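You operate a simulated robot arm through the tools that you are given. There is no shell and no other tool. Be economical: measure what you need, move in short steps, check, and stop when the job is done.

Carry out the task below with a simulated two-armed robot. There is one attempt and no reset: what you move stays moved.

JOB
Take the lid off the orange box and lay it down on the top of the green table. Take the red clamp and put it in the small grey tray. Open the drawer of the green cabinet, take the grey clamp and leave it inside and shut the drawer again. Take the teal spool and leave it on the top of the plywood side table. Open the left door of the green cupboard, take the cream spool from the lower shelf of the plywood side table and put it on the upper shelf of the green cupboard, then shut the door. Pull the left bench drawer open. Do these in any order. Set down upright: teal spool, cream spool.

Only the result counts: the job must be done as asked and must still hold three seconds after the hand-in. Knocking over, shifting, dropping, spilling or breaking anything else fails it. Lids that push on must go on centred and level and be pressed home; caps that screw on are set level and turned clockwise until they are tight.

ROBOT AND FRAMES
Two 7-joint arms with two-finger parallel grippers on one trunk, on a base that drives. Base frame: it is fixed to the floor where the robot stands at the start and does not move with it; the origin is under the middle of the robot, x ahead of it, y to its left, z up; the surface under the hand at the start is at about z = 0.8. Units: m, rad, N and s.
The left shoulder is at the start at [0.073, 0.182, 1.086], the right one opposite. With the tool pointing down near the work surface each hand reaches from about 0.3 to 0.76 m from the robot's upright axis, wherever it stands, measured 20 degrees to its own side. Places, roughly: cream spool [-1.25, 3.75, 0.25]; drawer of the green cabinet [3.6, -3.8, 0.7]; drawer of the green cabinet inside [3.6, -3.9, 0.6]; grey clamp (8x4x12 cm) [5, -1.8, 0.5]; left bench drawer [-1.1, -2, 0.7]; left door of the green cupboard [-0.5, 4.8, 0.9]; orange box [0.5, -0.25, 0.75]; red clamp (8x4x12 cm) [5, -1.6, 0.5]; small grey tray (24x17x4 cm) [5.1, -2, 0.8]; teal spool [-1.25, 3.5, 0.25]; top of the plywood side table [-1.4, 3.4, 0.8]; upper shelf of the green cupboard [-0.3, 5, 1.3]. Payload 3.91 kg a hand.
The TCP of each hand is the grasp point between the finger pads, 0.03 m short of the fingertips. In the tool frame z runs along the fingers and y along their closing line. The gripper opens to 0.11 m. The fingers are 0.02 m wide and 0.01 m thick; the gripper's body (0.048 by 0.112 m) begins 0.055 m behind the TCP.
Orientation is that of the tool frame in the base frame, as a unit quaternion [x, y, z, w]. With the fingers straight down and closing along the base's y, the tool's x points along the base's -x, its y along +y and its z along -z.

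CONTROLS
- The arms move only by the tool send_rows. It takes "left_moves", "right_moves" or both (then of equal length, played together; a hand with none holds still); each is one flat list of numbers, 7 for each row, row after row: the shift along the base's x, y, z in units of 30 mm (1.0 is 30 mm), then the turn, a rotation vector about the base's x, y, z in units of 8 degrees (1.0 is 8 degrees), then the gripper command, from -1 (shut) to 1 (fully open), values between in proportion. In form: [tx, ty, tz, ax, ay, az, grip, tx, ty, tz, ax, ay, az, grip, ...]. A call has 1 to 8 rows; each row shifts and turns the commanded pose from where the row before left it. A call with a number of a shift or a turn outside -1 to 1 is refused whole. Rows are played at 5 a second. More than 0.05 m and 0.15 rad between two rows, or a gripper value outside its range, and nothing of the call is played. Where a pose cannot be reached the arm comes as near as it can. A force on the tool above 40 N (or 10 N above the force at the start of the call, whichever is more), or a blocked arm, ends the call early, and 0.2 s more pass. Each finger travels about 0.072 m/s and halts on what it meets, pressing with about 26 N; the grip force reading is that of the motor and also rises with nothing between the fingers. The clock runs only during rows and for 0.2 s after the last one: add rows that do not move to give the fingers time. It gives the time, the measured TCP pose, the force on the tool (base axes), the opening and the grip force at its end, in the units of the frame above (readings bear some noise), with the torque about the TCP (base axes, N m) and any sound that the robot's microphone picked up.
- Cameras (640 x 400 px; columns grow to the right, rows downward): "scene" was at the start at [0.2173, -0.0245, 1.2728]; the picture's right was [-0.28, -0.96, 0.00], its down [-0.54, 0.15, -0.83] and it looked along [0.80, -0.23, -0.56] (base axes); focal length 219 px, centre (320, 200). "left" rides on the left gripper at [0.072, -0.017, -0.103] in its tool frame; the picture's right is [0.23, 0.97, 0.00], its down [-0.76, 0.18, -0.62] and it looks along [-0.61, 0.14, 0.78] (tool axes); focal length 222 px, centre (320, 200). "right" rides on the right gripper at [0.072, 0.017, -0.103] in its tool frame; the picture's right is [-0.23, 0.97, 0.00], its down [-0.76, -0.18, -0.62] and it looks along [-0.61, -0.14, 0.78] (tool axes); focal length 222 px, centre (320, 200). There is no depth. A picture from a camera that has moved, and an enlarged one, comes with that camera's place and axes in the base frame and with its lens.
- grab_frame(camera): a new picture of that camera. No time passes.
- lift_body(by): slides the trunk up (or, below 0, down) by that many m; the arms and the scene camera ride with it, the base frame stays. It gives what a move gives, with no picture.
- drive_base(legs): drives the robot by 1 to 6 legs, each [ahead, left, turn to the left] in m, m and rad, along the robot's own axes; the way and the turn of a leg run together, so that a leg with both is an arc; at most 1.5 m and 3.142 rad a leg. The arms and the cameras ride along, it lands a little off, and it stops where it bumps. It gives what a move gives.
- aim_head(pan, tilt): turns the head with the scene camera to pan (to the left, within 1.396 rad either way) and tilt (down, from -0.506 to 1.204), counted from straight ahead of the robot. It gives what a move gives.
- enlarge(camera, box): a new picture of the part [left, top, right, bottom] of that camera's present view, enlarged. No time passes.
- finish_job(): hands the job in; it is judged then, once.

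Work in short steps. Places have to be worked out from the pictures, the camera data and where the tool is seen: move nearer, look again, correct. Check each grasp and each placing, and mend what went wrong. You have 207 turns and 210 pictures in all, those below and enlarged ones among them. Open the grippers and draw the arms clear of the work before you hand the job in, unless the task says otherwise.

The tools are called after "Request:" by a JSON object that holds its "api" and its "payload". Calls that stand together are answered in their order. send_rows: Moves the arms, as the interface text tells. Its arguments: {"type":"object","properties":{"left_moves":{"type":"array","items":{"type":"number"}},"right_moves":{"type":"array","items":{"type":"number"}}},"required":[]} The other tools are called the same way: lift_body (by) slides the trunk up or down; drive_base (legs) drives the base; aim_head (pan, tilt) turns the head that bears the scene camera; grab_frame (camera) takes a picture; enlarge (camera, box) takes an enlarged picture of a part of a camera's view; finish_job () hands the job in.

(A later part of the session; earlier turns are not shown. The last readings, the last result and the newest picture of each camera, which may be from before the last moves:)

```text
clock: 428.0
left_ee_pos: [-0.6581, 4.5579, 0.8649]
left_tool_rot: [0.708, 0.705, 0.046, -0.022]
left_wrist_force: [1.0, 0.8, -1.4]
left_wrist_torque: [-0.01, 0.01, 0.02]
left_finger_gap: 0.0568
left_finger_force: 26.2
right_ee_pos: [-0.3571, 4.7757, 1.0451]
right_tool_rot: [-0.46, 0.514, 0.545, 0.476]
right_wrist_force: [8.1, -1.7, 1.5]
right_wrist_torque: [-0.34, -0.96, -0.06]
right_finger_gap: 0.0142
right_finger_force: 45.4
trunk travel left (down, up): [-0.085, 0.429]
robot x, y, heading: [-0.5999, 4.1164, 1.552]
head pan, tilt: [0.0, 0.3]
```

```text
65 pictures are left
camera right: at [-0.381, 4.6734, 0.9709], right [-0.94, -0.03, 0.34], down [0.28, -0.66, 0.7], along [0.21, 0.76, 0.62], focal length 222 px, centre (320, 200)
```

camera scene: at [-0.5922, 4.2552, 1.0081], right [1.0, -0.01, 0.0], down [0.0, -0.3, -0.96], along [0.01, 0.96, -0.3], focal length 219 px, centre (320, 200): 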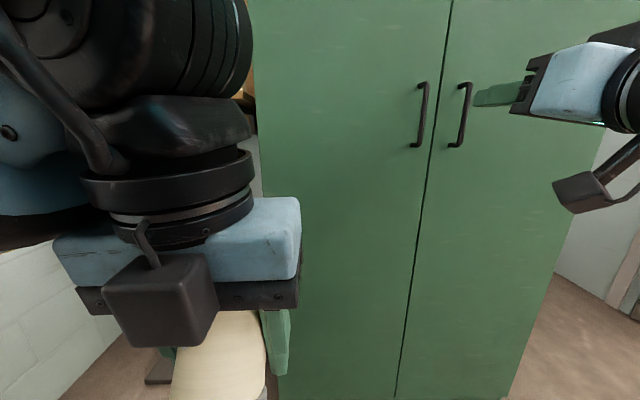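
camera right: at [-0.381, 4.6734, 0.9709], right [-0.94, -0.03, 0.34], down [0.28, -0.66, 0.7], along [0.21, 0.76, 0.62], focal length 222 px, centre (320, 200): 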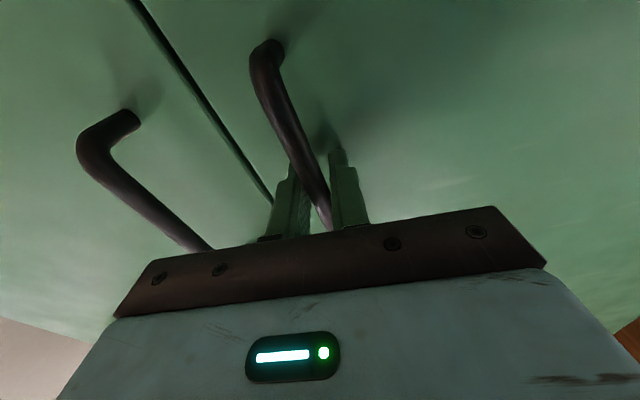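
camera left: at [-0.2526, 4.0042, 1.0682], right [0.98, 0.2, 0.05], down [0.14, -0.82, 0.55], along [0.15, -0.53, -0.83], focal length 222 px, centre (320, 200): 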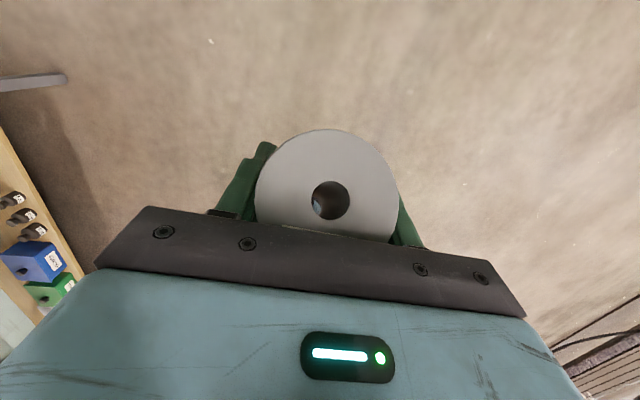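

The bar is gripped, gap 1.4 cm. I'm pulling the door along its arc by backing and drifting left.

Request:
{"api": "drive_base", "payload": {"legs": [[-0.1, 0.012, 0], [-0.085, 0.03, 0]]}}

Request:
{"api": "grab_frame", "payload": {"camera": "scene"}}

```text
clock: 429.9
left_ee_pos: [-0.7017, 4.3876, 0.8648]
left_tool_rot: [0.707, 0.706, 0.047, -0.022]
left_wrist_force: [0.0, 0.2, -0.3]
left_wrist_torque: [0.05, -0.02, 0.01]
left_finger_gap: 0.0569
left_finger_force: 25.6
right_ee_pos: [-0.4114, 4.6048, 1.0449]
right_tool_rot: [-0.47, 0.505, 0.549, 0.472]
right_wrist_force: [-4.3, 2.1, 1.3]
right_wrist_torque: [-0.59, -1.02, 0.2]
right_finger_gap: 0.0135
right_finger_force: 45.3
trunk travel left (down, up): [-0.085, 0.429]
robot x, y, heading: [-0.6404, 3.9491, 1.559]
head pan, tilt: [0.0, 0.3]
stopped in leg 2: the force on the tool passed its limit at 44 N (the readings are from after the stop); the commanded pose is now the measured one
```

```text
64 pictures are left
camera scene: at [-0.6368, 4.2653, 1.0081], right [1.0, -0.01, 0.0], down [0.0, -0.3, -0.96], along [0.01, 0.96, -0.3], focal length 219 px, centre (320, 200)
```

scene: 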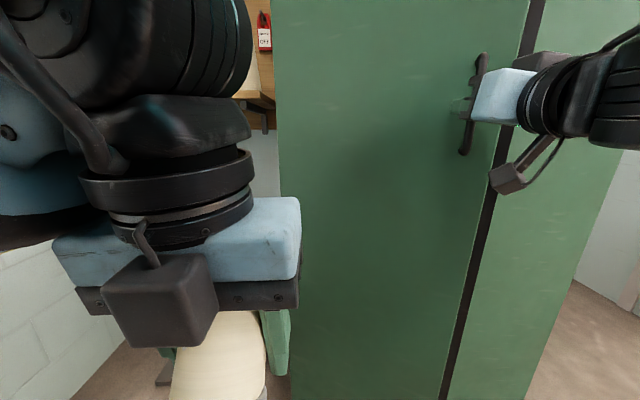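

About 30° open. I'm continuing the arc with the right arm, moving left and back.

Request:
{"api": "send_rows", "payload": {"right_moves": [-0.45, -0.75, 0, 0, 0, 0, -1, -0.5, -0.7, 0, 0, 0, 0, -1, -0.55, -0.65, 0, 0, 0, 0, -1, -0.6, -0.6, 0, 0, 0, 0, -1]}}

Request:
{"api": "grab_frame", "payload": {"camera": "scene"}}

```text
clock: 430.9
left_ee_pos: [-0.7024, 4.3888, 0.8646]
left_tool_rot: [0.707, 0.706, 0.047, -0.021]
left_wrist_force: [-0.4, -0.4, -0.8]
left_wrist_torque: [0.03, -0.02, 0.01]
left_finger_gap: 0.0568
left_finger_force: 25.5
right_ee_pos: [-0.4751, 4.5264, 1.0446]
right_tool_rot: [-0.47, 0.506, 0.548, 0.472]
right_wrist_force: [-14.7, 15.9, 8.2]
right_wrist_torque: [-0.45, -1.03, 0.12]
right_finger_gap: 0.0135
right_finger_force: 45.3
trunk travel left (down, up): [-0.085, 0.429]
robot x, y, heading: [-0.6399, 3.9469, 1.561]
head pan, tilt: [0.0, 0.3]
```

```text
63 pictures are left
camera scene: at [-0.6384, 4.2662, 1.0078], right [1.0, -0.01, 0.0], down [0.0, -0.3, -0.95], along [0.01, 0.95, -0.3], focal length 219 px, centre (320, 200)
```

scene: 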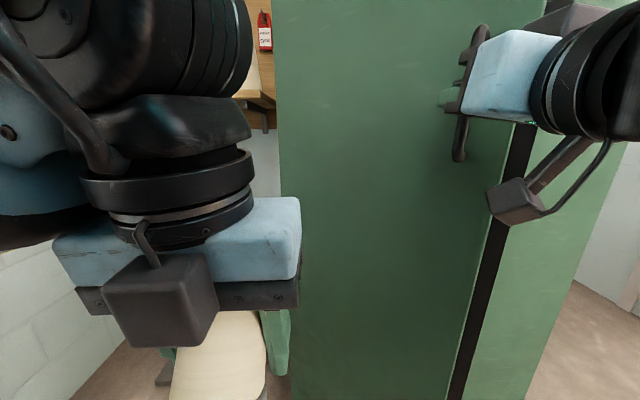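

The door is about 46° open with the hinge near [-0.74,4.80]. I'm releasing the bar, going around the door edge and pushing it from inside.

Request:
{"api": "send_rows", "payload": {"right_moves": [0, 0, 0, 0, 0, 0, 0, 0, 0, 0, 0, 0, 0, 0, 0, 0, 0, 0, 0, 0, 0]}}

Request:
{"api": "drive_base", "payload": {"legs": [[-0.12, 0, 0.01], [0, -0.14, 0]]}}

Request:
{"api": "grab_frame", "payload": {"camera": "scene"}}

```text
clock: 431.7
left_ee_pos: [-0.7004, 4.387, 0.8662]
left_tool_rot: [0.707, 0.706, 0.046, -0.022]
left_wrist_force: [0.2, -0.7, -0.9]
left_wrist_torque: [-0.01, -0.01, -0.01]
left_finger_gap: 0.0567
left_finger_force: 26.4
right_ee_pos: [-0.471, 4.5241, 1.0434]
right_tool_rot: [-0.467, 0.507, 0.549, 0.472]
right_wrist_force: [0.3, 0.0, 0.8]
right_wrist_torque: [0.0, 0.0, 0.01]
right_finger_gap: 0.0551
right_finger_force: 0.0
trunk travel left (down, up): [-0.085, 0.429]
robot x, y, heading: [-0.6366, 3.9473, 1.561]
head pan, tilt: [0.0, 0.3]
```

```text
clock: 434.4
left_ee_pos: [-0.5672, 4.2666, 0.8657]
left_tool_rot: [0.702, 0.71, 0.046, -0.023]
left_wrist_force: [0.0, -0.3, -1.7]
left_wrist_torque: [0.01, 0.03, 0.04]
left_finger_gap: 0.0568
left_finger_force: 26.1
right_ee_pos: [-0.34, 4.4067, 1.0449]
right_tool_rot: [-0.472, 0.504, 0.552, 0.468]
right_wrist_force: [-0.4, -0.4, -0.6]
right_wrist_torque: [-0.01, -0.02, 0.04]
right_finger_gap: 0.0547
right_finger_force: 0.1
trunk travel left (down, up): [-0.085, 0.429]
robot x, y, heading: [-0.5007, 3.8274, 1.571]
head pan, tilt: [0.0, 0.3]
```

```text
62 pictures are left
camera scene: at [-0.5007, 4.1452, 1.0082], right [1.0, 0.0, 0.0], down [0.0, -0.3, -0.96], along [0.0, 0.96, -0.3], focal length 219 px, centre (320, 200)
```

scene: 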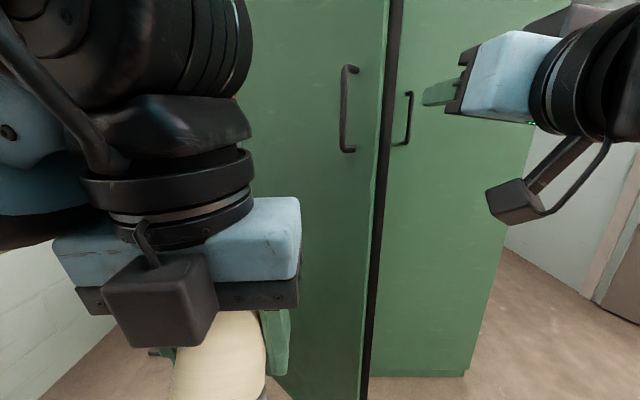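

The door edge is at about [-0.415,4.49]. I'm shifting right 5 cm, closing the fist and going forward past the edge.

Request:
{"api": "send_rows", "payload": {"right_moves": [0.5, 0, 0, 0, 0, 0, -1, 0.5, 0, 0, 0, 0, 0, -1, 0.5, 0, 0, 0, 0, 0, -1]}}

Request:
{"api": "drive_base", "payload": {"legs": [[0.2, 0, 0]]}}

Request:
{"api": "grab_frame", "payload": {"camera": "scene"}}

```text
clock: 435.2
left_ee_pos: [-0.5667, 4.2666, 0.865]
left_tool_rot: [0.702, 0.71, 0.047, -0.024]
left_wrist_force: [0.2, -0.4, -1.4]
left_wrist_torque: [-0.01, 0.01, -0.01]
left_finger_gap: 0.057
left_finger_force: 26.6
right_ee_pos: [-0.2954, 4.4066, 1.0436]
right_tool_rot: [-0.471, 0.504, 0.552, 0.468]
right_wrist_force: [-0.2, 0.2, -0.1]
right_wrist_torque: [-0.01, 0.01, 0.0]
right_finger_gap: 0.0001
right_finger_force: 26.2
trunk travel left (down, up): [-0.085, 0.429]
robot x, y, heading: [-0.4991, 3.8282, 1.574]
head pan, tilt: [0.0, 0.3]
```

```text
clock: 436.8
left_ee_pos: [-0.5672, 4.4694, 0.865]
left_tool_rot: [0.702, 0.71, 0.047, -0.023]
left_wrist_force: [0.6, -0.2, -0.3]
left_wrist_torque: [0.02, 0.0, -0.02]
left_finger_gap: 0.0569
left_finger_force: 25.7
right_ee_pos: [-0.2961, 4.6089, 1.044]
right_tool_rot: [-0.472, 0.503, 0.553, 0.467]
right_wrist_force: [0.6, 0.3, 0.4]
right_wrist_torque: [0.0, 0.03, 0.03]
right_finger_gap: 0.0001
right_finger_force: 25.7
trunk travel left (down, up): [-0.085, 0.429]
robot x, y, heading: [-0.4971, 4.033, 1.575]
head pan, tilt: [0.0, 0.3]
```

```text
61 pictures are left
camera scene: at [-0.5018, 4.3481, 1.008], right [1.0, 0.0, 0.0], down [0.0, -0.3, -0.96], along [0.0, 0.96, -0.3], focal length 219 px, centre (320, 200)
```

scene: 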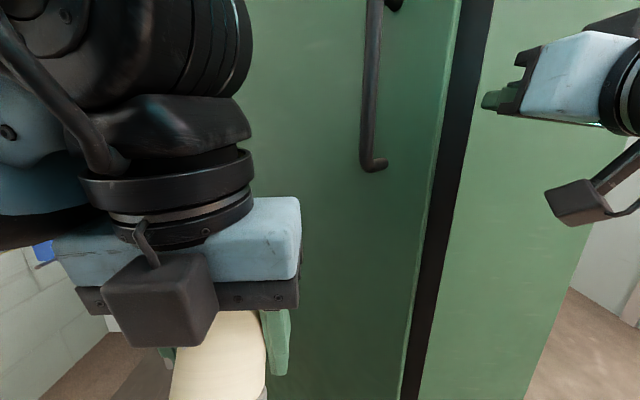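

The fist is past the door edge. I'm driving left to push the door open from inside.

Request:
{"api": "drive_base", "payload": {"legs": [[0, 0.2, 0], [0, 0.2, 0]]}}

Request:
{"api": "grab_frame", "payload": {"camera": "scene"}}

```text
clock: 440.5
left_ee_pos: [-0.8892, 4.4662, 0.8652]
left_tool_rot: [0.702, 0.71, 0.046, -0.023]
left_wrist_force: [0.6, 0.0, -0.9]
left_wrist_torque: [0.01, 0.02, 0.0]
left_finger_gap: 0.0568
left_finger_force: 25.9
right_ee_pos: [-0.6163, 4.6085, 1.0435]
right_tool_rot: [-0.471, 0.505, 0.55, 0.469]
right_wrist_force: [-0.3, -0.2, -0.2]
right_wrist_torque: [-0.02, 0.0, 0.02]
right_finger_gap: 0.0002
right_finger_force: 25.7
trunk travel left (down, up): [-0.085, 0.429]
robot x, y, heading: [-0.8242, 4.0288, 1.576]
head pan, tilt: [0.0, 0.3]
stopped in leg 2: the robot was blocked; the commanded pose is now the measured one
```

```text
60 pictures are left
camera scene: at [-0.8237, 4.346, 1.0083], right [1.0, 0.01, 0.0], down [0.0, -0.29, -0.96], along [-0.01, 0.96, -0.29], focal length 219 px, centre (320, 200)
```

scene: 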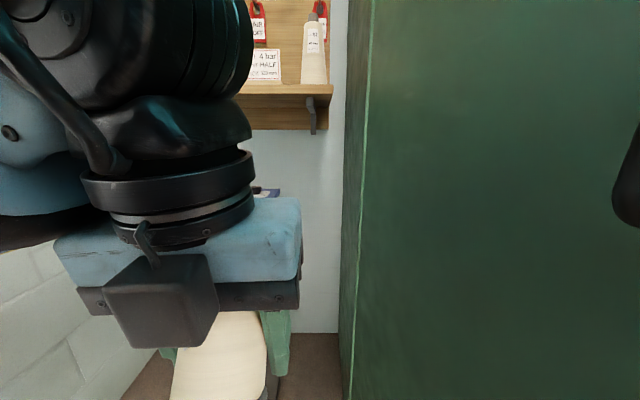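

Blocked at x≈-0.82 with the door at about 70°. I'm pushing further with the right arm itself.

Request:
{"api": "send_rows", "payload": {"right_moves": [-0.7, 0, 0, 0, 0, 0, -1, -0.7, 0, 0, 0, 0, 0, -1, -0.7, 0, 0, 0, 0, 0, -1, -0.7, 0, 0, 0, 0, 0, -1]}}

Request:
{"api": "grab_frame", "payload": {"camera": "right"}}

```text
clock: 440.8
left_ee_pos: [-0.8885, 4.4676, 0.8657]
left_tool_rot: [0.703, 0.71, 0.046, -0.024]
left_wrist_force: [0.0, 0.1, -1.1]
left_wrist_torque: [0.04, -0.01, -0.05]
left_finger_gap: 0.0569
left_finger_force: 26.2
right_ee_pos: [-0.6145, 4.6075, 1.0429]
right_tool_rot: [-0.466, 0.511, 0.548, 0.472]
right_wrist_force: [12.4, -3.3, 0.3]
right_wrist_torque: [-0.04, -0.27, 1.5]
right_finger_gap: 0.0
right_finger_force: 25.8
trunk travel left (down, up): [-0.085, 0.429]
robot x, y, heading: [-0.8221, 4.0262, 1.577]
head pan, tilt: [0.0, 0.3]
stopped in row 1 (right hand): the force on the tool passed its limit at 63 N (the readings are from after the stop); the commanded pose is now the measured one
```

```text
59 pictures are left
camera right: at [-0.6368, 4.5056, 0.9693], right [-0.94, -0.04, 0.34], down [0.29, -0.65, 0.71], along [0.19, 0.76, 0.62], focal length 222 px, centre (320, 200)
```

right: 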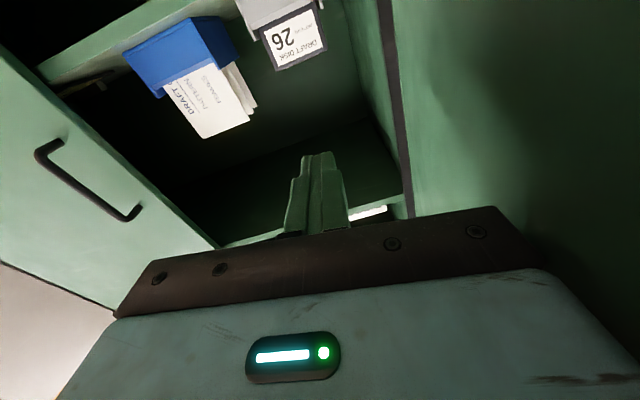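

The door seems about 80–90° open and at its limit. I'm withdrawing and looking inside.

Request:
{"api": "drive_base", "payload": {"legs": [[0, -0.06, 0], [-0.38, 0, 0], [0, -0.1, 0]]}}

Request:
{"api": "lift_body", "payload": {"by": 0.4}}

Request:
{"api": "aim_head", "payload": {"pan": -0.3, "tilt": 0.1}}

Request:
{"api": "grab_frame", "payload": {"camera": "scene"}}

```text
clock: 445.2
left_ee_pos: [-0.7289, 4.0906, 0.8651]
left_tool_rot: [0.7, 0.713, 0.046, -0.024]
left_wrist_force: [0.8, -0.6, -1.6]
left_wrist_torque: [0.0, 0.02, 0.05]
left_finger_gap: 0.0569
left_finger_force: 26.2
right_ee_pos: [-0.4574, 4.2333, 1.0435]
right_tool_rot: [-0.469, 0.508, 0.55, 0.469]
right_wrist_force: [-0.4, 0.8, 0.2]
right_wrist_torque: [0.03, 0.04, 0.01]
right_finger_gap: 0.0
right_finger_force: 25.8
trunk travel left (down, up): [-0.085, 0.429]
robot x, y, heading: [-0.6576, 3.6526, 1.58]
head pan, tilt: [0.0, 0.3]
```

```text
clock: 449.0
left_ee_pos: [-0.7281, 4.0912, 1.264]
left_tool_rot: [0.699, 0.713, 0.045, -0.022]
left_wrist_force: [-0.7, 0.2, -1.0]
left_wrist_torque: [0.0, 0.03, 0.0]
left_finger_gap: 0.0568
left_finger_force: 26.4
right_ee_pos: [-0.4571, 4.2343, 1.4412]
right_tool_rot: [-0.467, 0.51, 0.547, 0.471]
right_wrist_force: [0.2, 0.4, 0.0]
right_wrist_torque: [0.01, 0.0, 0.02]
right_finger_gap: 0.0001
right_finger_force: 25.5
trunk travel left (down, up): [-0.485, 0.029]
robot x, y, heading: [-0.6581, 3.6532, 1.579]
head pan, tilt: [0.0, 0.3]
```

```text
clock: 449.8
left_ee_pos: [-0.7292, 4.0904, 1.2653]
left_tool_rot: [0.7, 0.712, 0.046, -0.024]
left_wrist_force: [-0.1, 1.1, -0.6]
left_wrist_torque: [0.03, -0.01, -0.03]
left_finger_gap: 0.0568
left_finger_force: 25.6
right_ee_pos: [-0.4573, 4.2342, 1.4436]
right_tool_rot: [-0.469, 0.509, 0.548, 0.47]
right_wrist_force: [-0.7, 0.1, 0.2]
right_wrist_torque: [0.02, 0.0, -0.01]
right_finger_gap: 0.0
right_finger_force: 26.1
trunk travel left (down, up): [-0.485, 0.029]
robot x, y, heading: [-0.6575, 3.6535, 1.578]
head pan, tilt: [-0.3, 0.099]
```

```text
58 pictures are left
camera scene: at [-0.6337, 3.7897, 1.476], right [0.96, -0.29, 0.0], down [-0.03, -0.1, -0.99], along [0.28, 0.95, -0.1], focal length 219 px, centre (320, 200)
```

scene: 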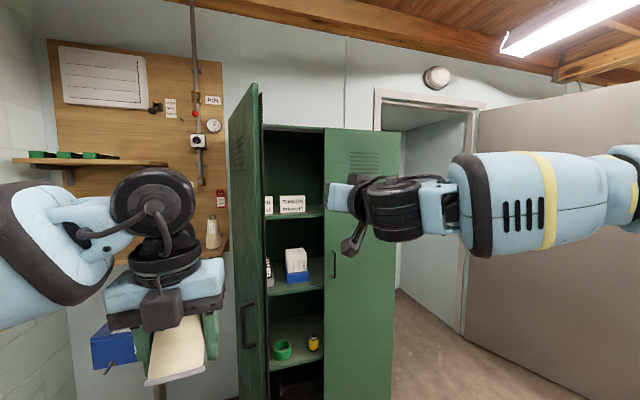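

The door is open about 90°. The upper shelf is at z≈1.30 with a white box on it. I'm enlarging to find free room.

Request:
{"api": "enlarge", "payload": {"camera": "scene", "box": [220, 120, 350, 230]}}

```text
3.64 times, centred on (285, 175) of scene
camera zoom: at [-0.6337, 3.7897, 1.476], right [0.96, -0.29, 0.0], down [-0.03, -0.1, -0.99], along [0.28, 0.95, -0.1], focal length 797 px, centre (447, 291)
```

zoom: 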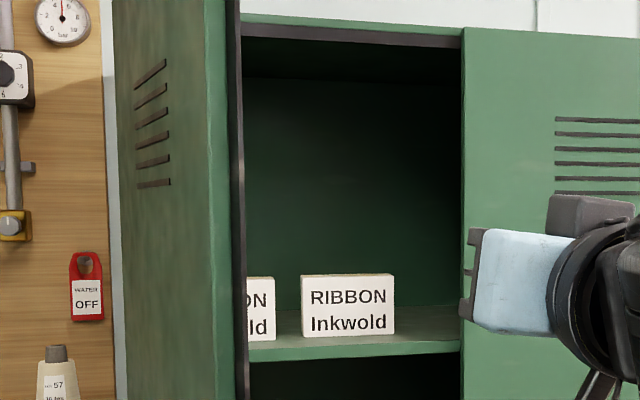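

Free room in front of the RIBBON box: aim for [-0.43,4.895], shelf z≈1.29. I'm moving the base right so the forearm clears the open door, and unfolding the left hand to its 46.6° pitch.

Request:
{"api": "drive_base", "payload": {"legs": [[0, -0.45, 0]]}}

Request:
{"api": "send_rows", "payload": {"left_moves": [-0.5, 0.9, 0.5, 0.59, 0.03, 0, -1, -0.5, 0.9, 0.5, 0.59, 0.03, 0, -1, -0.5, 0.9, 0.5, 0.59, 0.03, 0, -1, -0.5, 0.9, 0.5, 0.59, 0.03, 0, -1, -0.5, 0.9, 0.5, 0.59, 0.03, 0, -1, -0.5, 0.9, 0.5, 0.59, 0.03, 0, -1, -0.5, 0.9, 0.5, 0.59, 0.03, 0, -1, -0.5, 0.9, 0.5, 0.59, 0.03, 0, -1], "right_moves": [0.3, -0.5, -0.3, 0, 0, 0, -1, 0.3, -0.5, -0.3, 0, 0, 0, -1, 0.3, -0.5, -0.3, 0, 0, 0, -1, 0.3, -0.5, -0.3, 0, 0, 0, -1, 0.3, -0.5, -0.3, 0, 0, 0, -1, 0, 0, 0, 0, 0, 0, -1, 0, 0, 0, 0, 0, 0, -1, 0, 0, 0, 0, 0, 0, -1]}}

Request:
{"api": "send_rows", "payload": {"left_moves": [-0.2, 0.9, 0, 0, 0, 0, -1, -0.2, 0.9, 0, 0, 0, 0, -1, -0.2, 0.9, 0, 0, 0, 0, -1]}}

Request:
{"api": "grab_frame", "payload": {"camera": "left"}}

Request:
{"api": "grab_frame", "payload": {"camera": "scene"}}

```text
clock: 454.3
left_ee_pos: [-0.276, 4.094, 1.2649]
left_tool_rot: [0.702, 0.71, 0.045, -0.023]
left_wrist_force: [-0.4, -0.3, -1.3]
left_wrist_torque: [0.01, 0.01, 0.02]
left_finger_gap: 0.0569
left_finger_force: 25.8
right_ee_pos: [-0.0042, 4.2358, 1.4435]
right_tool_rot: [-0.467, 0.51, 0.547, 0.472]
right_wrist_force: [0.3, -0.1, 0.1]
right_wrist_torque: [0.02, 0.0, 0.04]
right_finger_gap: 0.0
right_finger_force: 26.6
trunk travel left (down, up): [-0.485, 0.029]
robot x, y, heading: [-0.2102, 3.6526, 1.579]
head pan, tilt: [-0.3, 0.099]
```

```text
clock: 456.1
left_ee_pos: [-0.3956, 4.3118, 1.3847]
left_tool_rot: [0.657, 0.656, 0.263, -0.26]
left_wrist_force: [0.7, -0.3, -0.6]
left_wrist_torque: [-0.01, 0.01, 0.0]
left_finger_gap: 0.0568
left_finger_force: 26.2
right_ee_pos: [0.0425, 4.1607, 1.3975]
right_tool_rot: [-0.467, 0.51, 0.548, 0.471]
right_wrist_force: [-0.2, -0.4, -0.5]
right_wrist_torque: [0.01, 0.02, 0.01]
right_finger_gap: 0.0
right_finger_force: 25.7
trunk travel left (down, up): [-0.485, 0.029]
robot x, y, heading: [-0.2086, 3.6574, 1.577]
head pan, tilt: [-0.3, 0.099]
```

```text
clock: 456.9
left_ee_pos: [-0.41, 4.3846, 1.3809]
left_tool_rot: [0.659, 0.656, 0.261, -0.261]
left_wrist_force: [1.0, -0.2, -1.7]
left_wrist_torque: [0.03, -0.01, -0.01]
left_finger_gap: 0.0569
left_finger_force: 25.7
left hand out of reach, approached as far as the arm can: row 3
right_ee_pos: [0.0457, 4.1599, 1.3977]
right_tool_rot: [-0.467, 0.51, 0.548, 0.471]
right_wrist_force: [-0.2, -1.2, -0.1]
right_wrist_torque: [-0.02, 0.03, 0.03]
right_finger_gap: 0.0
right_finger_force: 25.7
trunk travel left (down, up): [-0.485, 0.029]
robot x, y, heading: [-0.2093, 3.6518, 1.58]
head pan, tilt: [-0.3, 0.099]
```

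```text
56 pictures are left
camera left: at [-0.4282, 4.3676, 1.5053], right [0.97, 0.16, 0.16], down [0.17, -0.98, -0.07], along [0.14, 0.1, -0.99], focal length 222 px, centre (320, 200)
```

left: 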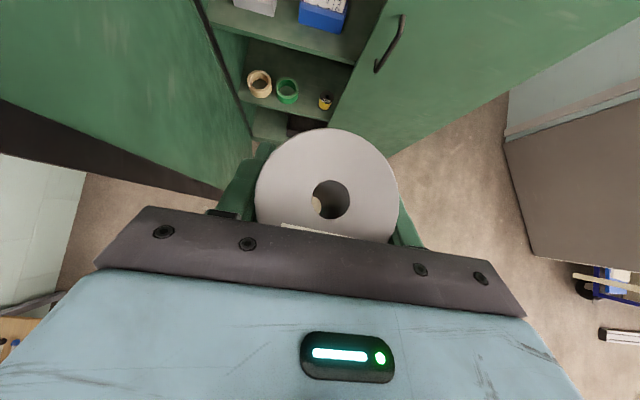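

```text
55 pictures are left
camera scene: at [-0.1795, 3.7927, 1.476], right [0.96, -0.29, 0.0], down [-0.03, -0.1, -0.99], along [0.29, 0.95, -0.1], focal length 219 px, centre (320, 200)
```

scene: 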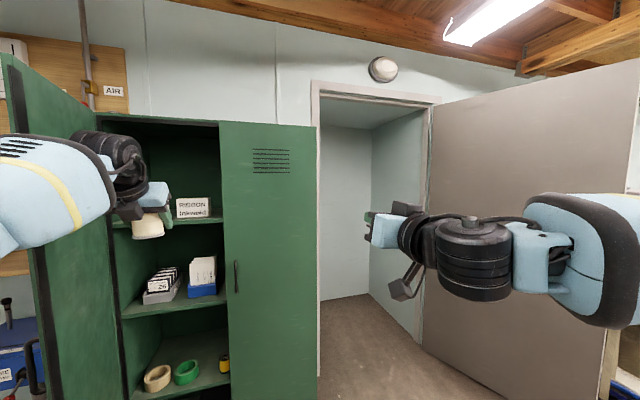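

The spool is upright again at z well above the shelf. I'm driving forward 0.25 and checking the forearm's clearance from the door.

Request:
{"api": "drive_base", "payload": {"legs": [[0.25, 0.0, -0.01]]}}

Request:
{"api": "aim_head", "payload": {"pan": 0.6, "tilt": 0.2}}

Request:
{"api": "grab_frame", "payload": {"camera": "scene"}}

Request:
{"api": "grab_frame", "payload": {"camera": "left"}}

```text
clock: 458.7
left_ee_pos: [-0.4058, 4.6347, 1.3804]
left_tool_rot: [0.661, 0.653, 0.264, -0.259]
left_wrist_force: [-0.1, -0.1, 0.1]
left_wrist_torque: [-0.02, 0.01, -0.02]
left_finger_gap: 0.0569
left_finger_force: 26.1
right_ee_pos: [0.0486, 4.4039, 1.3996]
right_tool_rot: [-0.464, 0.512, 0.545, 0.475]
right_wrist_force: [0.0, 0.2, -0.2]
right_wrist_torque: [0.02, 0.03, 0.05]
right_finger_gap: 0.0
right_finger_force: 25.5
trunk travel left (down, up): [-0.485, 0.029]
robot x, y, heading: [-0.2056, 3.9016, 1.566]
head pan, tilt: [-0.3, 0.099]
```

```text
clock: 459.9
left_ee_pos: [-0.4052, 4.6348, 1.3807]
left_tool_rot: [0.662, 0.653, 0.264, -0.257]
left_wrist_force: [-0.2, -0.3, -1.2]
left_wrist_torque: [0.03, 0.0, 0.01]
left_finger_gap: 0.057
left_finger_force: 26.5
right_ee_pos: [0.0497, 4.4045, 1.3986]
right_tool_rot: [-0.464, 0.513, 0.545, 0.475]
right_wrist_force: [0.3, 0.9, -0.1]
right_wrist_torque: [0.02, -0.03, -0.01]
right_finger_gap: 0.0
right_finger_force: 26.6
trunk travel left (down, up): [-0.485, 0.029]
robot x, y, heading: [-0.208, 3.9029, 1.566]
head pan, tilt: [0.6, 0.201]
```

```text
54 pictures are left
camera scene: at [-0.2595, 4.03, 1.4666], right [0.83, 0.56, 0.0], down [0.11, -0.17, -0.98], along [-0.55, 0.81, -0.2], focal length 219 px, centre (320, 200)
```

scene: 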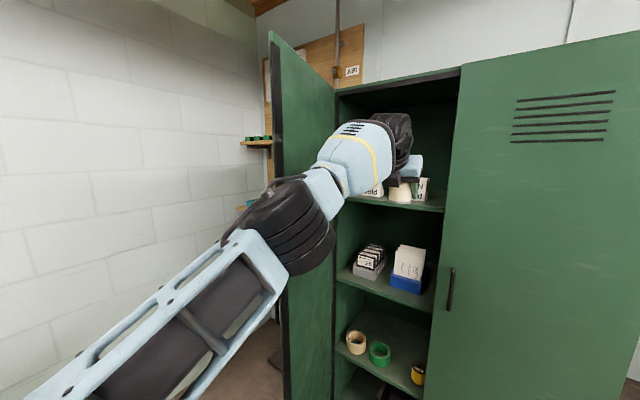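

```text
53 pictures are left
camera left: at [-0.4232, 4.6181, 1.505], right [0.98, 0.15, 0.16], down [0.17, -0.98, -0.07], along [0.15, 0.09, -0.98], focal length 222 px, centre (320, 200)
```

left: 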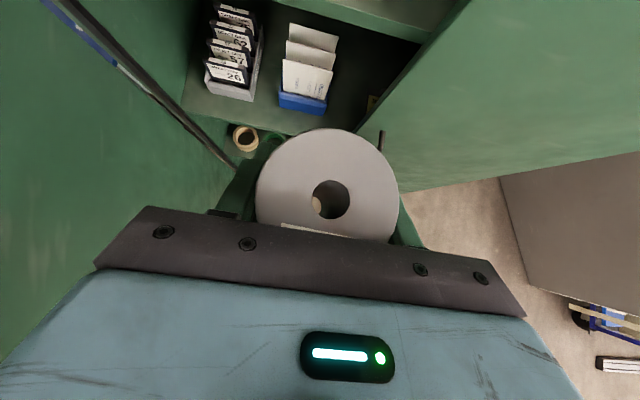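

Clear so far, with the elbow east of the door. I'm driving ahead 0.24 more.

Request:
{"api": "drive_base", "payload": {"legs": [[0.24, 0.005, 0]]}}

Request:
{"api": "grab_frame", "payload": {"camera": "left"}}

Request:
{"api": "grab_frame", "payload": {"camera": "scene"}}

```text
clock: 461.7
left_ee_pos: [-0.4148, 4.8705, 1.3818]
left_tool_rot: [0.659, 0.656, 0.263, -0.259]
left_wrist_force: [-0.3, 0.1, -0.9]
left_wrist_torque: [0.02, 0.02, -0.03]
left_finger_gap: 0.0568
left_finger_force: 26.3
right_ee_pos: [0.0413, 4.6423, 1.3995]
right_tool_rot: [-0.465, 0.511, 0.547, 0.473]
right_wrist_force: [0.2, 0.2, 0.7]
right_wrist_torque: [0.03, -0.01, 0.02]
right_finger_gap: 0.0
right_finger_force: 26.0
trunk travel left (down, up): [-0.485, 0.029]
robot x, y, heading: [-0.21, 4.141, 1.571]
head pan, tilt: [0.6, 0.201]
```

```text
52 pictures are left
camera left: at [-0.4321, 4.8533, 1.5061], right [0.97, 0.16, 0.16], down [0.17, -0.98, -0.07], along [0.14, 0.1, -0.98], focal length 222 px, centre (320, 200)
```

left: 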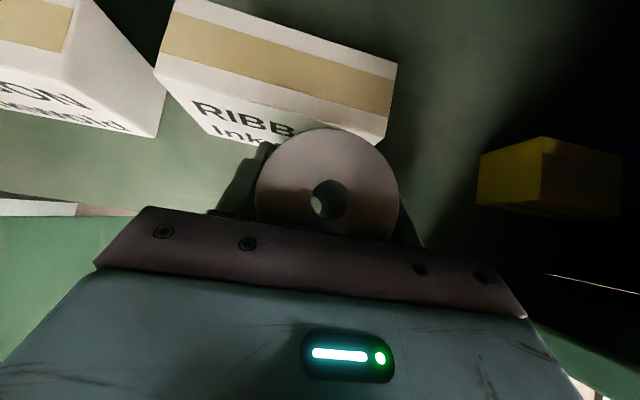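

```text
51 pictures are left
camera scene: at [-0.2645, 4.2665, 1.4669], right [0.83, 0.56, 0.0], down [0.11, -0.16, -0.98], along [-0.55, 0.81, -0.2], focal length 219 px, centre (320, 200)
```

scene: 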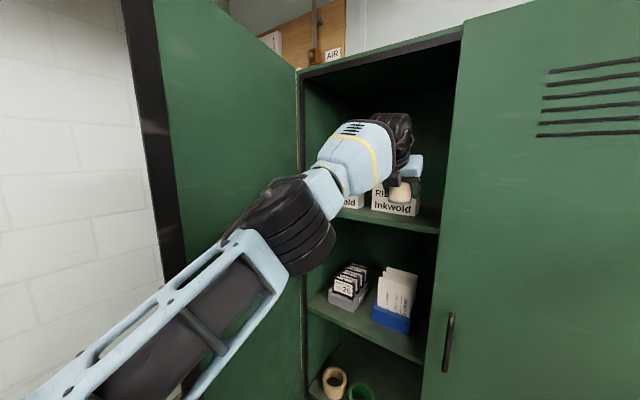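

The box front is at about y=4.935 and the shelf edge at about 4.84, so the spool centre should be y≈4.883. I'm nudging in 1.7 cm and lowering in small steps.

Request:
{"api": "send_rows", "payload": {"left_moves": [0, 0.28, 0, 0, 0, 0, -1, 0, 0.28, -0.4, 0, 0, 0, -1, 0, 0, -0.5, 0, 0, 0, -1, 0, 0, -0.3, 0, 0, 0, -1, 0, 0, 0, 0, 0, 0, -1]}}

Request:
{"api": "enlarge", "payload": {"camera": "scene", "box": [330, 120, 470, 240]}}

Request:
{"api": "grab_frame", "payload": {"camera": "left"}}

```text
clock: 462.9
left_ee_pos: [-0.417, 4.8833, 1.3402]
left_tool_rot: [0.659, 0.655, 0.263, -0.26]
left_wrist_force: [0.0, 0.1, -1.0]
left_wrist_torque: [-0.01, 0.01, 0.0]
left_finger_gap: 0.0569
left_finger_force: 25.7
left hand out of reach, approached as far as the arm can: row 1
right_ee_pos: [0.0429, 4.6444, 1.3982]
right_tool_rot: [-0.465, 0.511, 0.547, 0.473]
right_wrist_force: [0.5, 0.3, 0.8]
right_wrist_torque: [-0.01, 0.04, 0.0]
right_finger_gap: 0.0
right_finger_force: 26.4
trunk travel left (down, up): [-0.485, 0.029]
robot x, y, heading: [-0.209, 4.142, 1.569]
head pan, tilt: [0.6, 0.201]
```

```text
3.33 times, centred on (400, 180) of scene
camera zoom: at [-0.2642, 4.2674, 1.4667], right [0.83, 0.56, 0.0], down [0.11, -0.16, -0.98], along [-0.55, 0.81, -0.2], focal length 730 px, centre (53, 267)
```

zoom: 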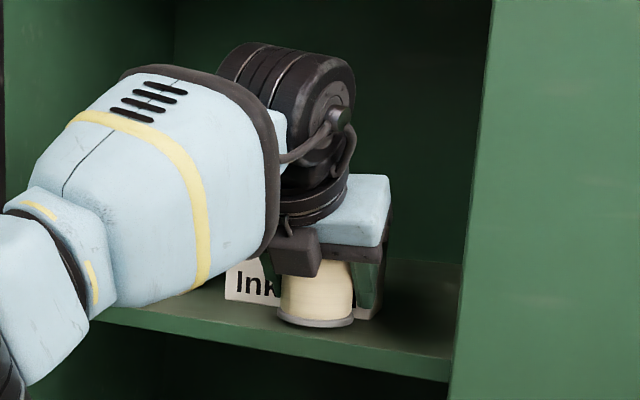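

```text
49 pictures are left
camera left: at [-0.4342, 4.8655, 1.4644], right [0.97, 0.16, 0.16], down [0.17, -0.98, -0.07], along [0.14, 0.1, -0.98], focal length 222 px, centre (320, 200)
```

left: 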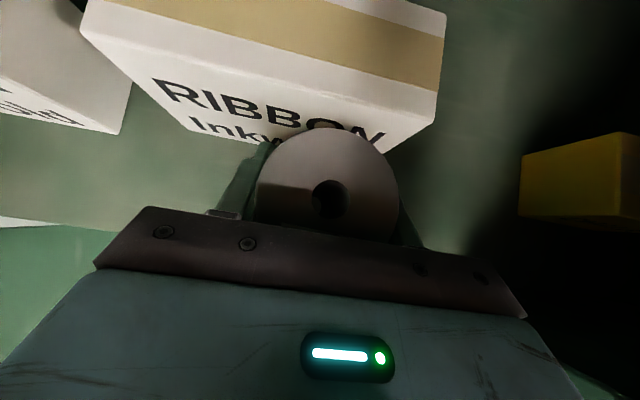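

The spool sits well inside the shelf edge. I'm lowering the last centimetre to contact.

Request:
{"api": "send_rows", "payload": {"left_moves": [0, 0, -0.15, 0, 0, 0, -1, 0, 0, -0.12, 0, 0, 0, -1, 0, 0, -0.12, 0, 0, 0, -1, 0, 0, -0.1, 0, 0, 0, -1, 0, 0, 0, 0, 0, 0, -1]}}

Request:
{"api": "enlarge", "payload": {"camera": "scene", "box": [360, 170, 440, 240]}}

```text
clock: 464.1
left_ee_pos: [-0.4151, 4.8808, 1.3299]
left_tool_rot: [0.658, 0.654, 0.266, -0.262]
left_wrist_force: [-2.3, 4.9, 26.0]
left_wrist_torque: [-0.2, 0.39, 0.02]
left_finger_gap: 0.0569
left_finger_force: 26.2
right_ee_pos: [0.0417, 4.6424, 1.4002]
right_tool_rot: [-0.465, 0.509, 0.548, 0.473]
right_wrist_force: [-0.2, -0.1, 0.3]
right_wrist_torque: [-0.01, 0.01, 0.0]
right_finger_gap: 0.0004
right_finger_force: 26.0
trunk travel left (down, up): [-0.485, 0.029]
robot x, y, heading: [-0.2111, 4.1426, 1.572]
head pan, tilt: [0.6, 0.201]
```

```text
5.71 times, centred on (400, 205) of scene
camera zoom: at [-0.264, 4.2647, 1.4672], right [0.83, 0.56, 0.0], down [0.11, -0.16, -0.98], along [-0.55, 0.81, -0.2], focal length 1252 px, centre (-137, 171)
```

zoom: 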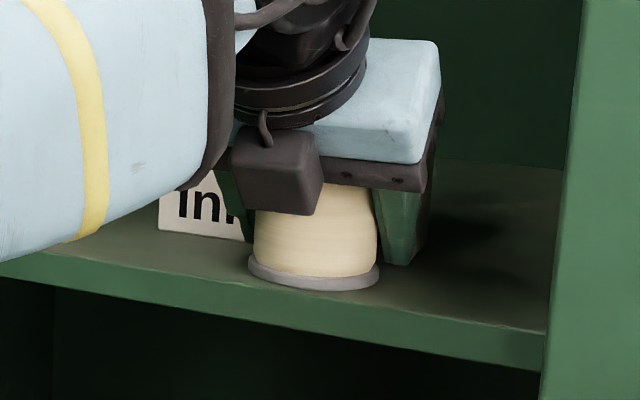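

Firm contact. I'm easing up 2 mm, opening, and pulling straight back with the base.

Request:
{"api": "send_rows", "payload": {"left_moves": [0, 0, 0.1, 0, 0, 0, -1, 0, 0, 0, 0, 0, 0, 0, 0, 0, 0, 0, 0, 0, 0.35, 0, 0, 0, 0, 0, 0, 0.35]}}

Request:
{"api": "enlarge", "payload": {"camera": "scene", "box": [360, 170, 440, 240]}}

```text
clock: 465.1
left_ee_pos: [-0.4155, 4.8807, 1.3304]
left_tool_rot: [0.659, 0.655, 0.263, -0.26]
left_wrist_force: [0.2, -4.7, 11.8]
left_wrist_torque: [-0.24, 0.0, -0.03]
left_finger_gap: 0.0742
left_finger_force: 0.1
right_ee_pos: [0.0421, 4.6424, 1.4003]
right_tool_rot: [-0.465, 0.51, 0.548, 0.473]
right_wrist_force: [0.2, -0.2, 0.2]
right_wrist_torque: [0.02, -0.02, 0.0]
right_finger_gap: 0.0001
right_finger_force: 25.9
trunk travel left (down, up): [-0.485, 0.029]
robot x, y, heading: [-0.2134, 4.14, 1.571]
head pan, tilt: [0.6, 0.201]
```

```text
5.71 times, centred on (400, 205) of scene
camera zoom: at [-0.2641, 4.2649, 1.4668], right [0.83, 0.56, 0.0], down [0.11, -0.16, -0.98], along [-0.55, 0.81, -0.2], focal length 1252 px, centre (-137, 171)
```

zoom: 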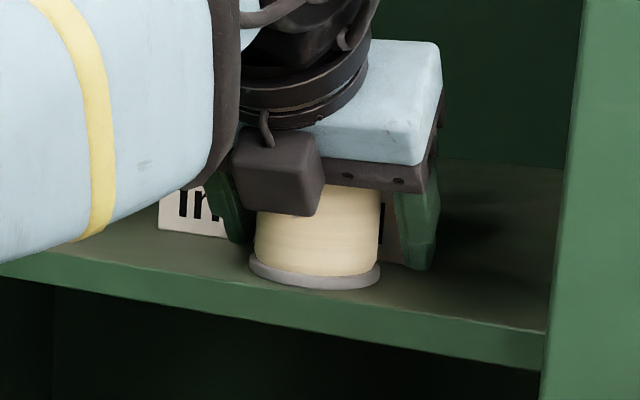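

There is still some pressure, likely the palm on the spool's top. I'm relieving it upward a few millimetres first.

Request:
{"api": "send_rows", "payload": {"left_moves": [0, -0.1, 0.15, 0, 0, 0, 0.35, 0, -0.1, 0.15, 0, 0, 0, 0.35]}}

Request:
{"api": "enlarge", "payload": {"camera": "scene", "box": [360, 170, 440, 240]}}

```text
clock: 465.7
left_ee_pos: [-0.4155, 4.8771, 1.3365]
left_tool_rot: [0.659, 0.656, 0.262, -0.259]
left_wrist_force: [0.4, 0.0, 0.0]
left_wrist_torque: [0.0, -0.02, -0.03]
left_finger_gap: 0.0744
left_finger_force: 0.1
right_ee_pos: [0.0414, 4.645, 1.3975]
right_tool_rot: [-0.467, 0.51, 0.547, 0.472]
right_wrist_force: [0.2, -0.3, -0.4]
right_wrist_torque: [0.01, 0.01, -0.03]
right_finger_gap: 0.0
right_finger_force: 25.6
trunk travel left (down, up): [-0.485, 0.029]
robot x, y, heading: [-0.2107, 4.1441, 1.573]
head pan, tilt: [0.6, 0.201]
```

```text
5.71 times, centred on (400, 205) of scene
camera zoom: at [-0.2643, 4.2672, 1.4665], right [0.83, 0.56, 0.0], down [0.11, -0.16, -0.98], along [-0.55, 0.81, -0.2], focal length 1252 px, centre (-137, 171)
```

zoom: 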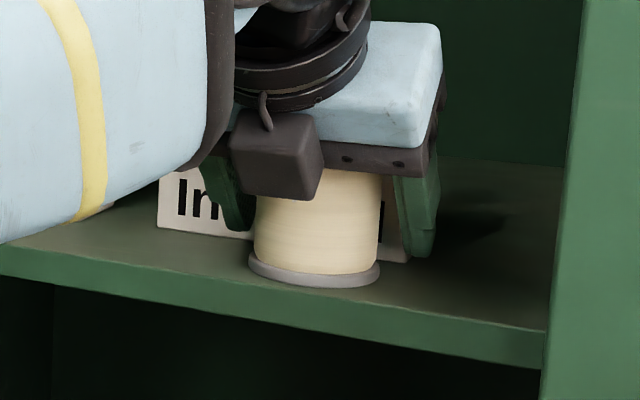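

The force is zero and the spool stays in place. I'm backing straight out.

Request:
{"api": "drive_base", "payload": {"legs": [[-0.12, 0, 0], [-0.3, 0, 0]]}}

Request:
{"api": "grab_frame", "payload": {"camera": "scene"}}

```text
clock: 468.6
left_ee_pos: [-0.4135, 4.4574, 1.3365]
left_tool_rot: [0.659, 0.655, 0.263, -0.259]
left_wrist_force: [-0.3, 0.7, -0.1]
left_wrist_torque: [0.0, 0.0, 0.0]
left_finger_gap: 0.0739
left_finger_force: 0.0
right_ee_pos: [0.0417, 4.2232, 1.3981]
right_tool_rot: [-0.466, 0.511, 0.546, 0.473]
right_wrist_force: [0.0, 0.0, 0.4]
right_wrist_torque: [0.0, -0.01, 0.03]
right_finger_gap: 0.0003
right_finger_force: 26.0
trunk travel left (down, up): [-0.485, 0.029]
robot x, y, heading: [-0.2174, 3.7236, 1.57]
head pan, tilt: [0.6, 0.201]
```

```text
45 pictures are left
camera scene: at [-0.2645, 3.8472, 1.4665], right [0.83, 0.56, 0.0], down [0.11, -0.17, -0.98], along [-0.55, 0.81, -0.2], focal length 219 px, centre (320, 200)
```

scene: 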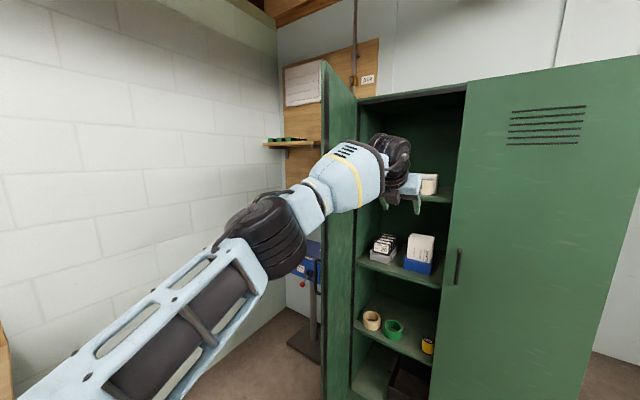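

The cream spool is on the upper shelf. Next is shutting the door: back off, go around to its outer side with the closed left hand, checking the spool on the way.

Request:
{"api": "enlarge", "payload": {"camera": "scene", "box": [380, 140, 470, 230]}}

Request:
{"api": "drive_base", "payload": {"legs": [[-0.25, 0, 0], [0, 0.5, 0]]}}

Request:
{"api": "send_rows", "payload": {"left_moves": [0, 0, 0, 0, 0, 0, -1, 0, 0, 0, 0, 0, 0, -1, 0, 0, 0, 0, 0, 0, -1]}}

Request:
{"api": "aim_head", "payload": {"pan": 0.0, "tilt": 0.2}}

Request:
{"api": "grab_frame", "payload": {"camera": "scene"}}

```text
4.44 times, centred on (425, 185) of scene
camera zoom: at [-0.2645, 3.8472, 1.4665], right [0.83, 0.56, 0.0], down [0.11, -0.17, -0.98], along [-0.55, 0.81, -0.2], focal length 974 px, centre (-147, 267)
```

zoom: 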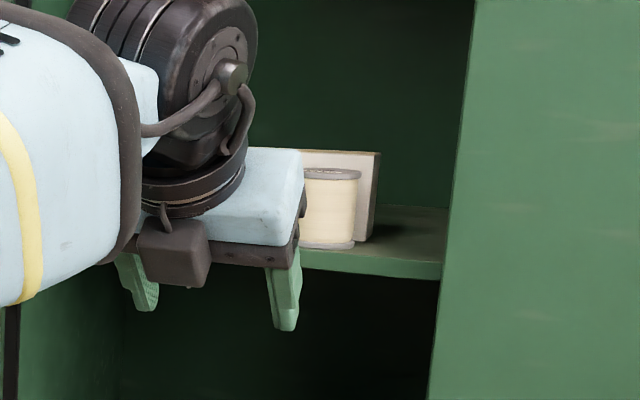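

```text
clock: 474.9
left_ee_pos: [-0.9148, 4.2109, 1.3374]
left_tool_rot: [0.66, 0.653, 0.264, -0.259]
left_wrist_force: [1.1, 0.4, -0.3]
left_wrist_torque: [0.02, -0.02, 0.0]
left_finger_gap: 0.0744
left_finger_force: 0.0
right_ee_pos: [-0.4601, 3.9773, 1.3986]
right_tool_rot: [-0.464, 0.512, 0.546, 0.474]
right_wrist_force: [0.5, 0.4, -0.5]
right_wrist_torque: [0.01, -0.02, 0.0]
right_finger_gap: 0.0001
right_finger_force: 25.5
trunk travel left (down, up): [-0.485, 0.029]
robot x, y, heading: [-0.7159, 3.4759, 1.566]
head pan, tilt: [0.6, 0.201]
```

```text
clock: 475.7
left_ee_pos: [-0.9152, 4.2123, 1.3357]
left_tool_rot: [0.66, 0.654, 0.264, -0.26]
left_wrist_force: [0.1, 0.1, 0.4]
left_wrist_torque: [0.02, 0.01, -0.01]
left_finger_gap: 0.0
left_finger_force: 26.2
right_ee_pos: [-0.4599, 3.9781, 1.3991]
right_tool_rot: [-0.466, 0.511, 0.545, 0.474]
right_wrist_force: [0.3, -0.4, 0.1]
right_wrist_torque: [0.01, -0.03, -0.02]
right_finger_gap: 0.0
right_finger_force: 25.8
trunk travel left (down, up): [-0.485, 0.029]
robot x, y, heading: [-0.7156, 3.4747, 1.563]
head pan, tilt: [0.6, 0.201]
```

```text
clock: 476.7
left_ee_pos: [-0.9147, 4.2123, 1.338]
left_tool_rot: [0.66, 0.654, 0.263, -0.26]
left_wrist_force: [0.1, -0.8, 0.4]
left_wrist_torque: [0.02, 0.0, -0.02]
left_finger_gap: 0.0
left_finger_force: 26.2
right_ee_pos: [-0.4595, 3.9768, 1.3986]
right_tool_rot: [-0.464, 0.512, 0.546, 0.474]
right_wrist_force: [1.3, 0.5, -0.4]
right_wrist_torque: [0.03, -0.02, 0.03]
right_finger_gap: 0.0002
right_finger_force: 25.8
trunk travel left (down, up): [-0.485, 0.029]
robot x, y, heading: [-0.7163, 3.4771, 1.567]
head pan, tilt: [0.0, 0.201]
```

```text
43 pictures are left
camera scene: at [-0.7149, 3.6176, 1.4667], right [1.0, 0.0, 0.0], down [0.0, -0.2, -0.98], along [0.0, 0.98, -0.2], focal length 219 px, centre (320, 200)
```

scene: 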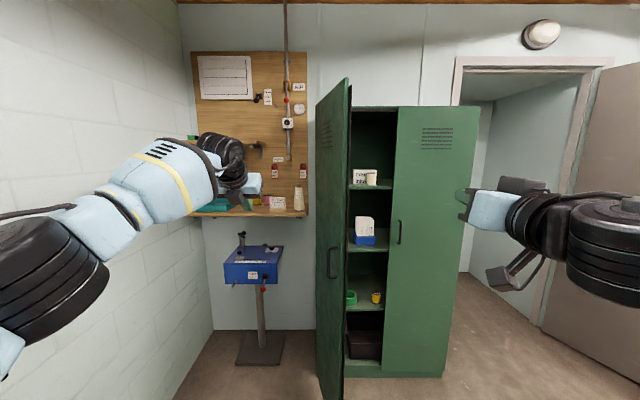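

The spool stands upright on the shelf. The door is about 75° open with its edge near [-0.61,4.40]. I'm driving forward then right to push the outer face.

Request:
{"api": "drive_base", "payload": {"legs": [[0.27, 0, 0], [0, -0.45, 0]]}}

Request:
{"api": "grab_frame", "payload": {"camera": "scene"}}

```text
clock: 482.6
left_ee_pos: [-0.4619, 4.478, 1.3364]
left_tool_rot: [0.662, 0.652, 0.264, -0.259]
left_wrist_force: [-0.3, -0.4, -0.1]
left_wrist_torque: [0.01, 0.02, -0.01]
left_finger_gap: 0.0
left_finger_force: 26.2
right_ee_pos: [-0.0076, 4.2407, 1.3971]
right_tool_rot: [-0.464, 0.513, 0.545, 0.475]
right_wrist_force: [0.8, 0.2, -0.1]
right_wrist_torque: [-0.01, 0.01, -0.02]
right_finger_gap: 0.0
right_finger_force: 25.8
trunk travel left (down, up): [-0.485, 0.029]
robot x, y, heading: [-0.2625, 3.7349, 1.558]
head pan, tilt: [0.0, 0.201]
```

```text
42 pictures are left
camera scene: at [-0.2644, 3.882, 1.4667], right [1.0, -0.01, 0.0], down [0.0, -0.2, -0.98], along [0.01, 0.98, -0.2], focal length 219 px, centre (320, 200)
```

scene: 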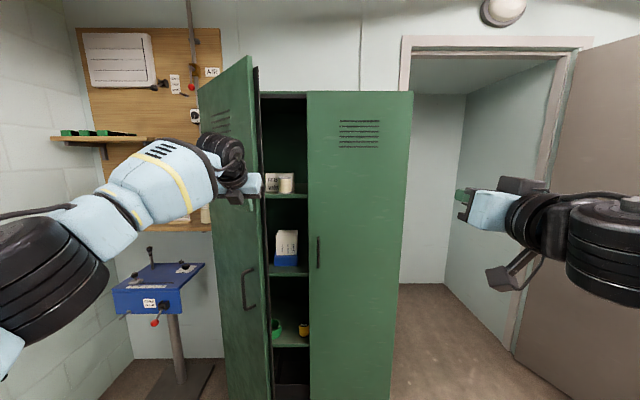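

The door is about 50° now. I'm pushing it forward to close.

Request:
{"api": "drive_base", "payload": {"legs": [[0.2, 0, 0], [0.1, 0, 0]]}}

Request:
{"api": "grab_frame", "payload": {"camera": "scene"}}

```text
clock: 485.1
left_ee_pos: [-0.4554, 4.772, 1.3339]
left_tool_rot: [0.666, 0.653, 0.259, -0.251]
left_wrist_force: [-1.0, 0.5, -0.9]
left_wrist_torque: [-0.02, 0.03, -0.01]
left_finger_gap: 0.0001
left_finger_force: 26.5
right_ee_pos: [-0.0018, 4.5374, 1.3969]
right_tool_rot: [-0.463, 0.515, 0.543, 0.476]
right_wrist_force: [-0.1, 0.3, 0.2]
right_wrist_torque: [0.01, -0.02, 0.0]
right_finger_gap: 0.0
right_finger_force: 25.6
trunk travel left (down, up): [-0.485, 0.029]
robot x, y, heading: [-0.2643, 4.0323, 1.559]
head pan, tilt: [0.0, 0.201]
stopped in leg 2: the force on the tool passed its limit at 117 N (the readings are from after the stop); the commanded pose is now the measured one
```

```text
41 pictures are left
camera scene: at [-0.2601, 4.1789, 1.4662], right [1.0, -0.01, 0.0], down [0.0, -0.2, -0.98], along [0.01, 0.98, -0.2], focal length 219 px, centre (320, 200)
```

scene: 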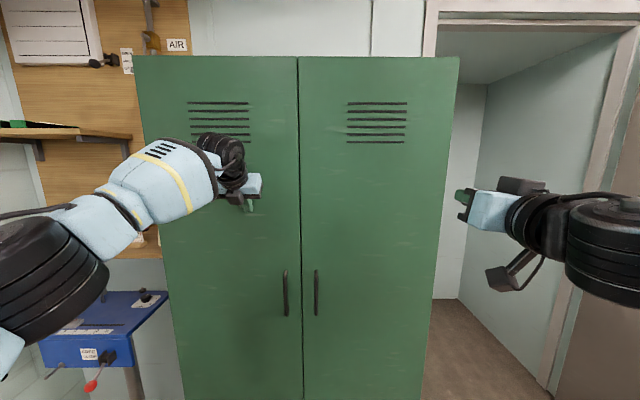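

The door is shut. I'm backing off and verifying it stays closed.

Request:
{"api": "drive_base", "payload": {"legs": [[-0.35, 0, 0]]}}

Request:
{"api": "aim_head", "payload": {"pan": 0.0, "tilt": 0.4}}

Request:
{"api": "grab_frame", "payload": {"camera": "scene"}}

Request:
{"api": "enlarge", "payload": {"camera": "scene", "box": [200, 40, 400, 200]}}

```text
clock: 487.4
left_ee_pos: [-0.4585, 4.4153, 1.3363]
left_tool_rot: [0.666, 0.652, 0.259, -0.252]
left_wrist_force: [0.7, 0.4, -0.7]
left_wrist_torque: [0.02, 0.01, -0.04]
left_finger_gap: 0.0
left_finger_force: 25.6
right_ee_pos: [-0.0057, 4.1783, 1.3974]
right_tool_rot: [-0.462, 0.515, 0.542, 0.477]
right_wrist_force: [0.2, 0.0, 0.0]
right_wrist_torque: [0.01, 0.01, -0.01]
right_finger_gap: 0.0
right_finger_force: 26.0
trunk travel left (down, up): [-0.485, 0.029]
robot x, y, heading: [-0.2671, 3.6757, 1.554]
head pan, tilt: [0.0, 0.201]
```

```text
clock: 488.1
left_ee_pos: [-0.459, 4.414, 1.3356]
left_tool_rot: [0.666, 0.652, 0.26, -0.253]
left_wrist_force: [-0.1, 1.1, -0.5]
left_wrist_torque: [-0.01, 0.0, 0.02]
left_finger_gap: 0.0
left_finger_force: 25.6
right_ee_pos: [-0.0059, 4.1764, 1.398]
right_tool_rot: [-0.462, 0.514, 0.543, 0.476]
right_wrist_force: [0.3, 0.1, 0.0]
right_wrist_torque: [-0.01, -0.03, -0.02]
right_finger_gap: 0.0
right_finger_force: 26.3
trunk travel left (down, up): [-0.485, 0.029]
robot x, y, heading: [-0.2655, 3.6767, 1.558]
head pan, tilt: [0.0, 0.4]
```

```text
40 pictures are left
camera scene: at [-0.265, 3.8193, 1.4483], right [1.0, -0.02, 0.0], down [-0.01, -0.39, -0.92], along [0.01, 0.92, -0.39], focal length 219 px, centre (320, 200)
```

scene: 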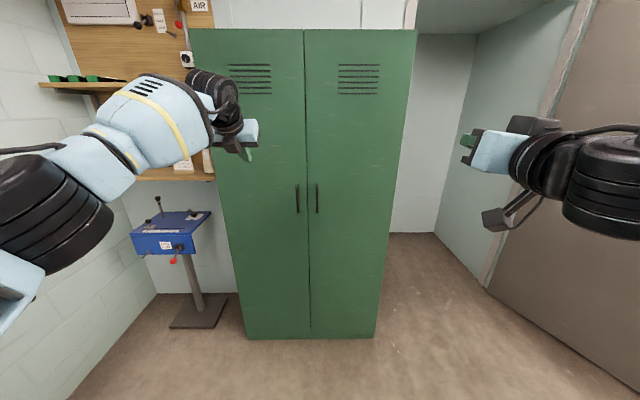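

```text
2.50 times, centred on (300, 120) of scene
camera zoom: at [-0.265, 3.8193, 1.4483], right [1.0, -0.02, 0.0], down [-0.01, -0.39, -0.92], along [0.01, 0.92, -0.39], focal length 548 px, centre (370, 400)
```

zoom: 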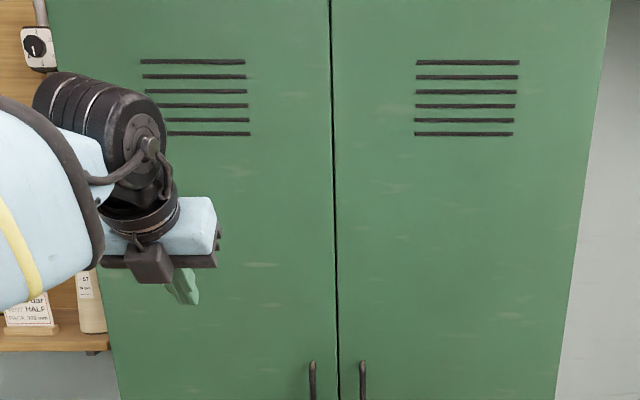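

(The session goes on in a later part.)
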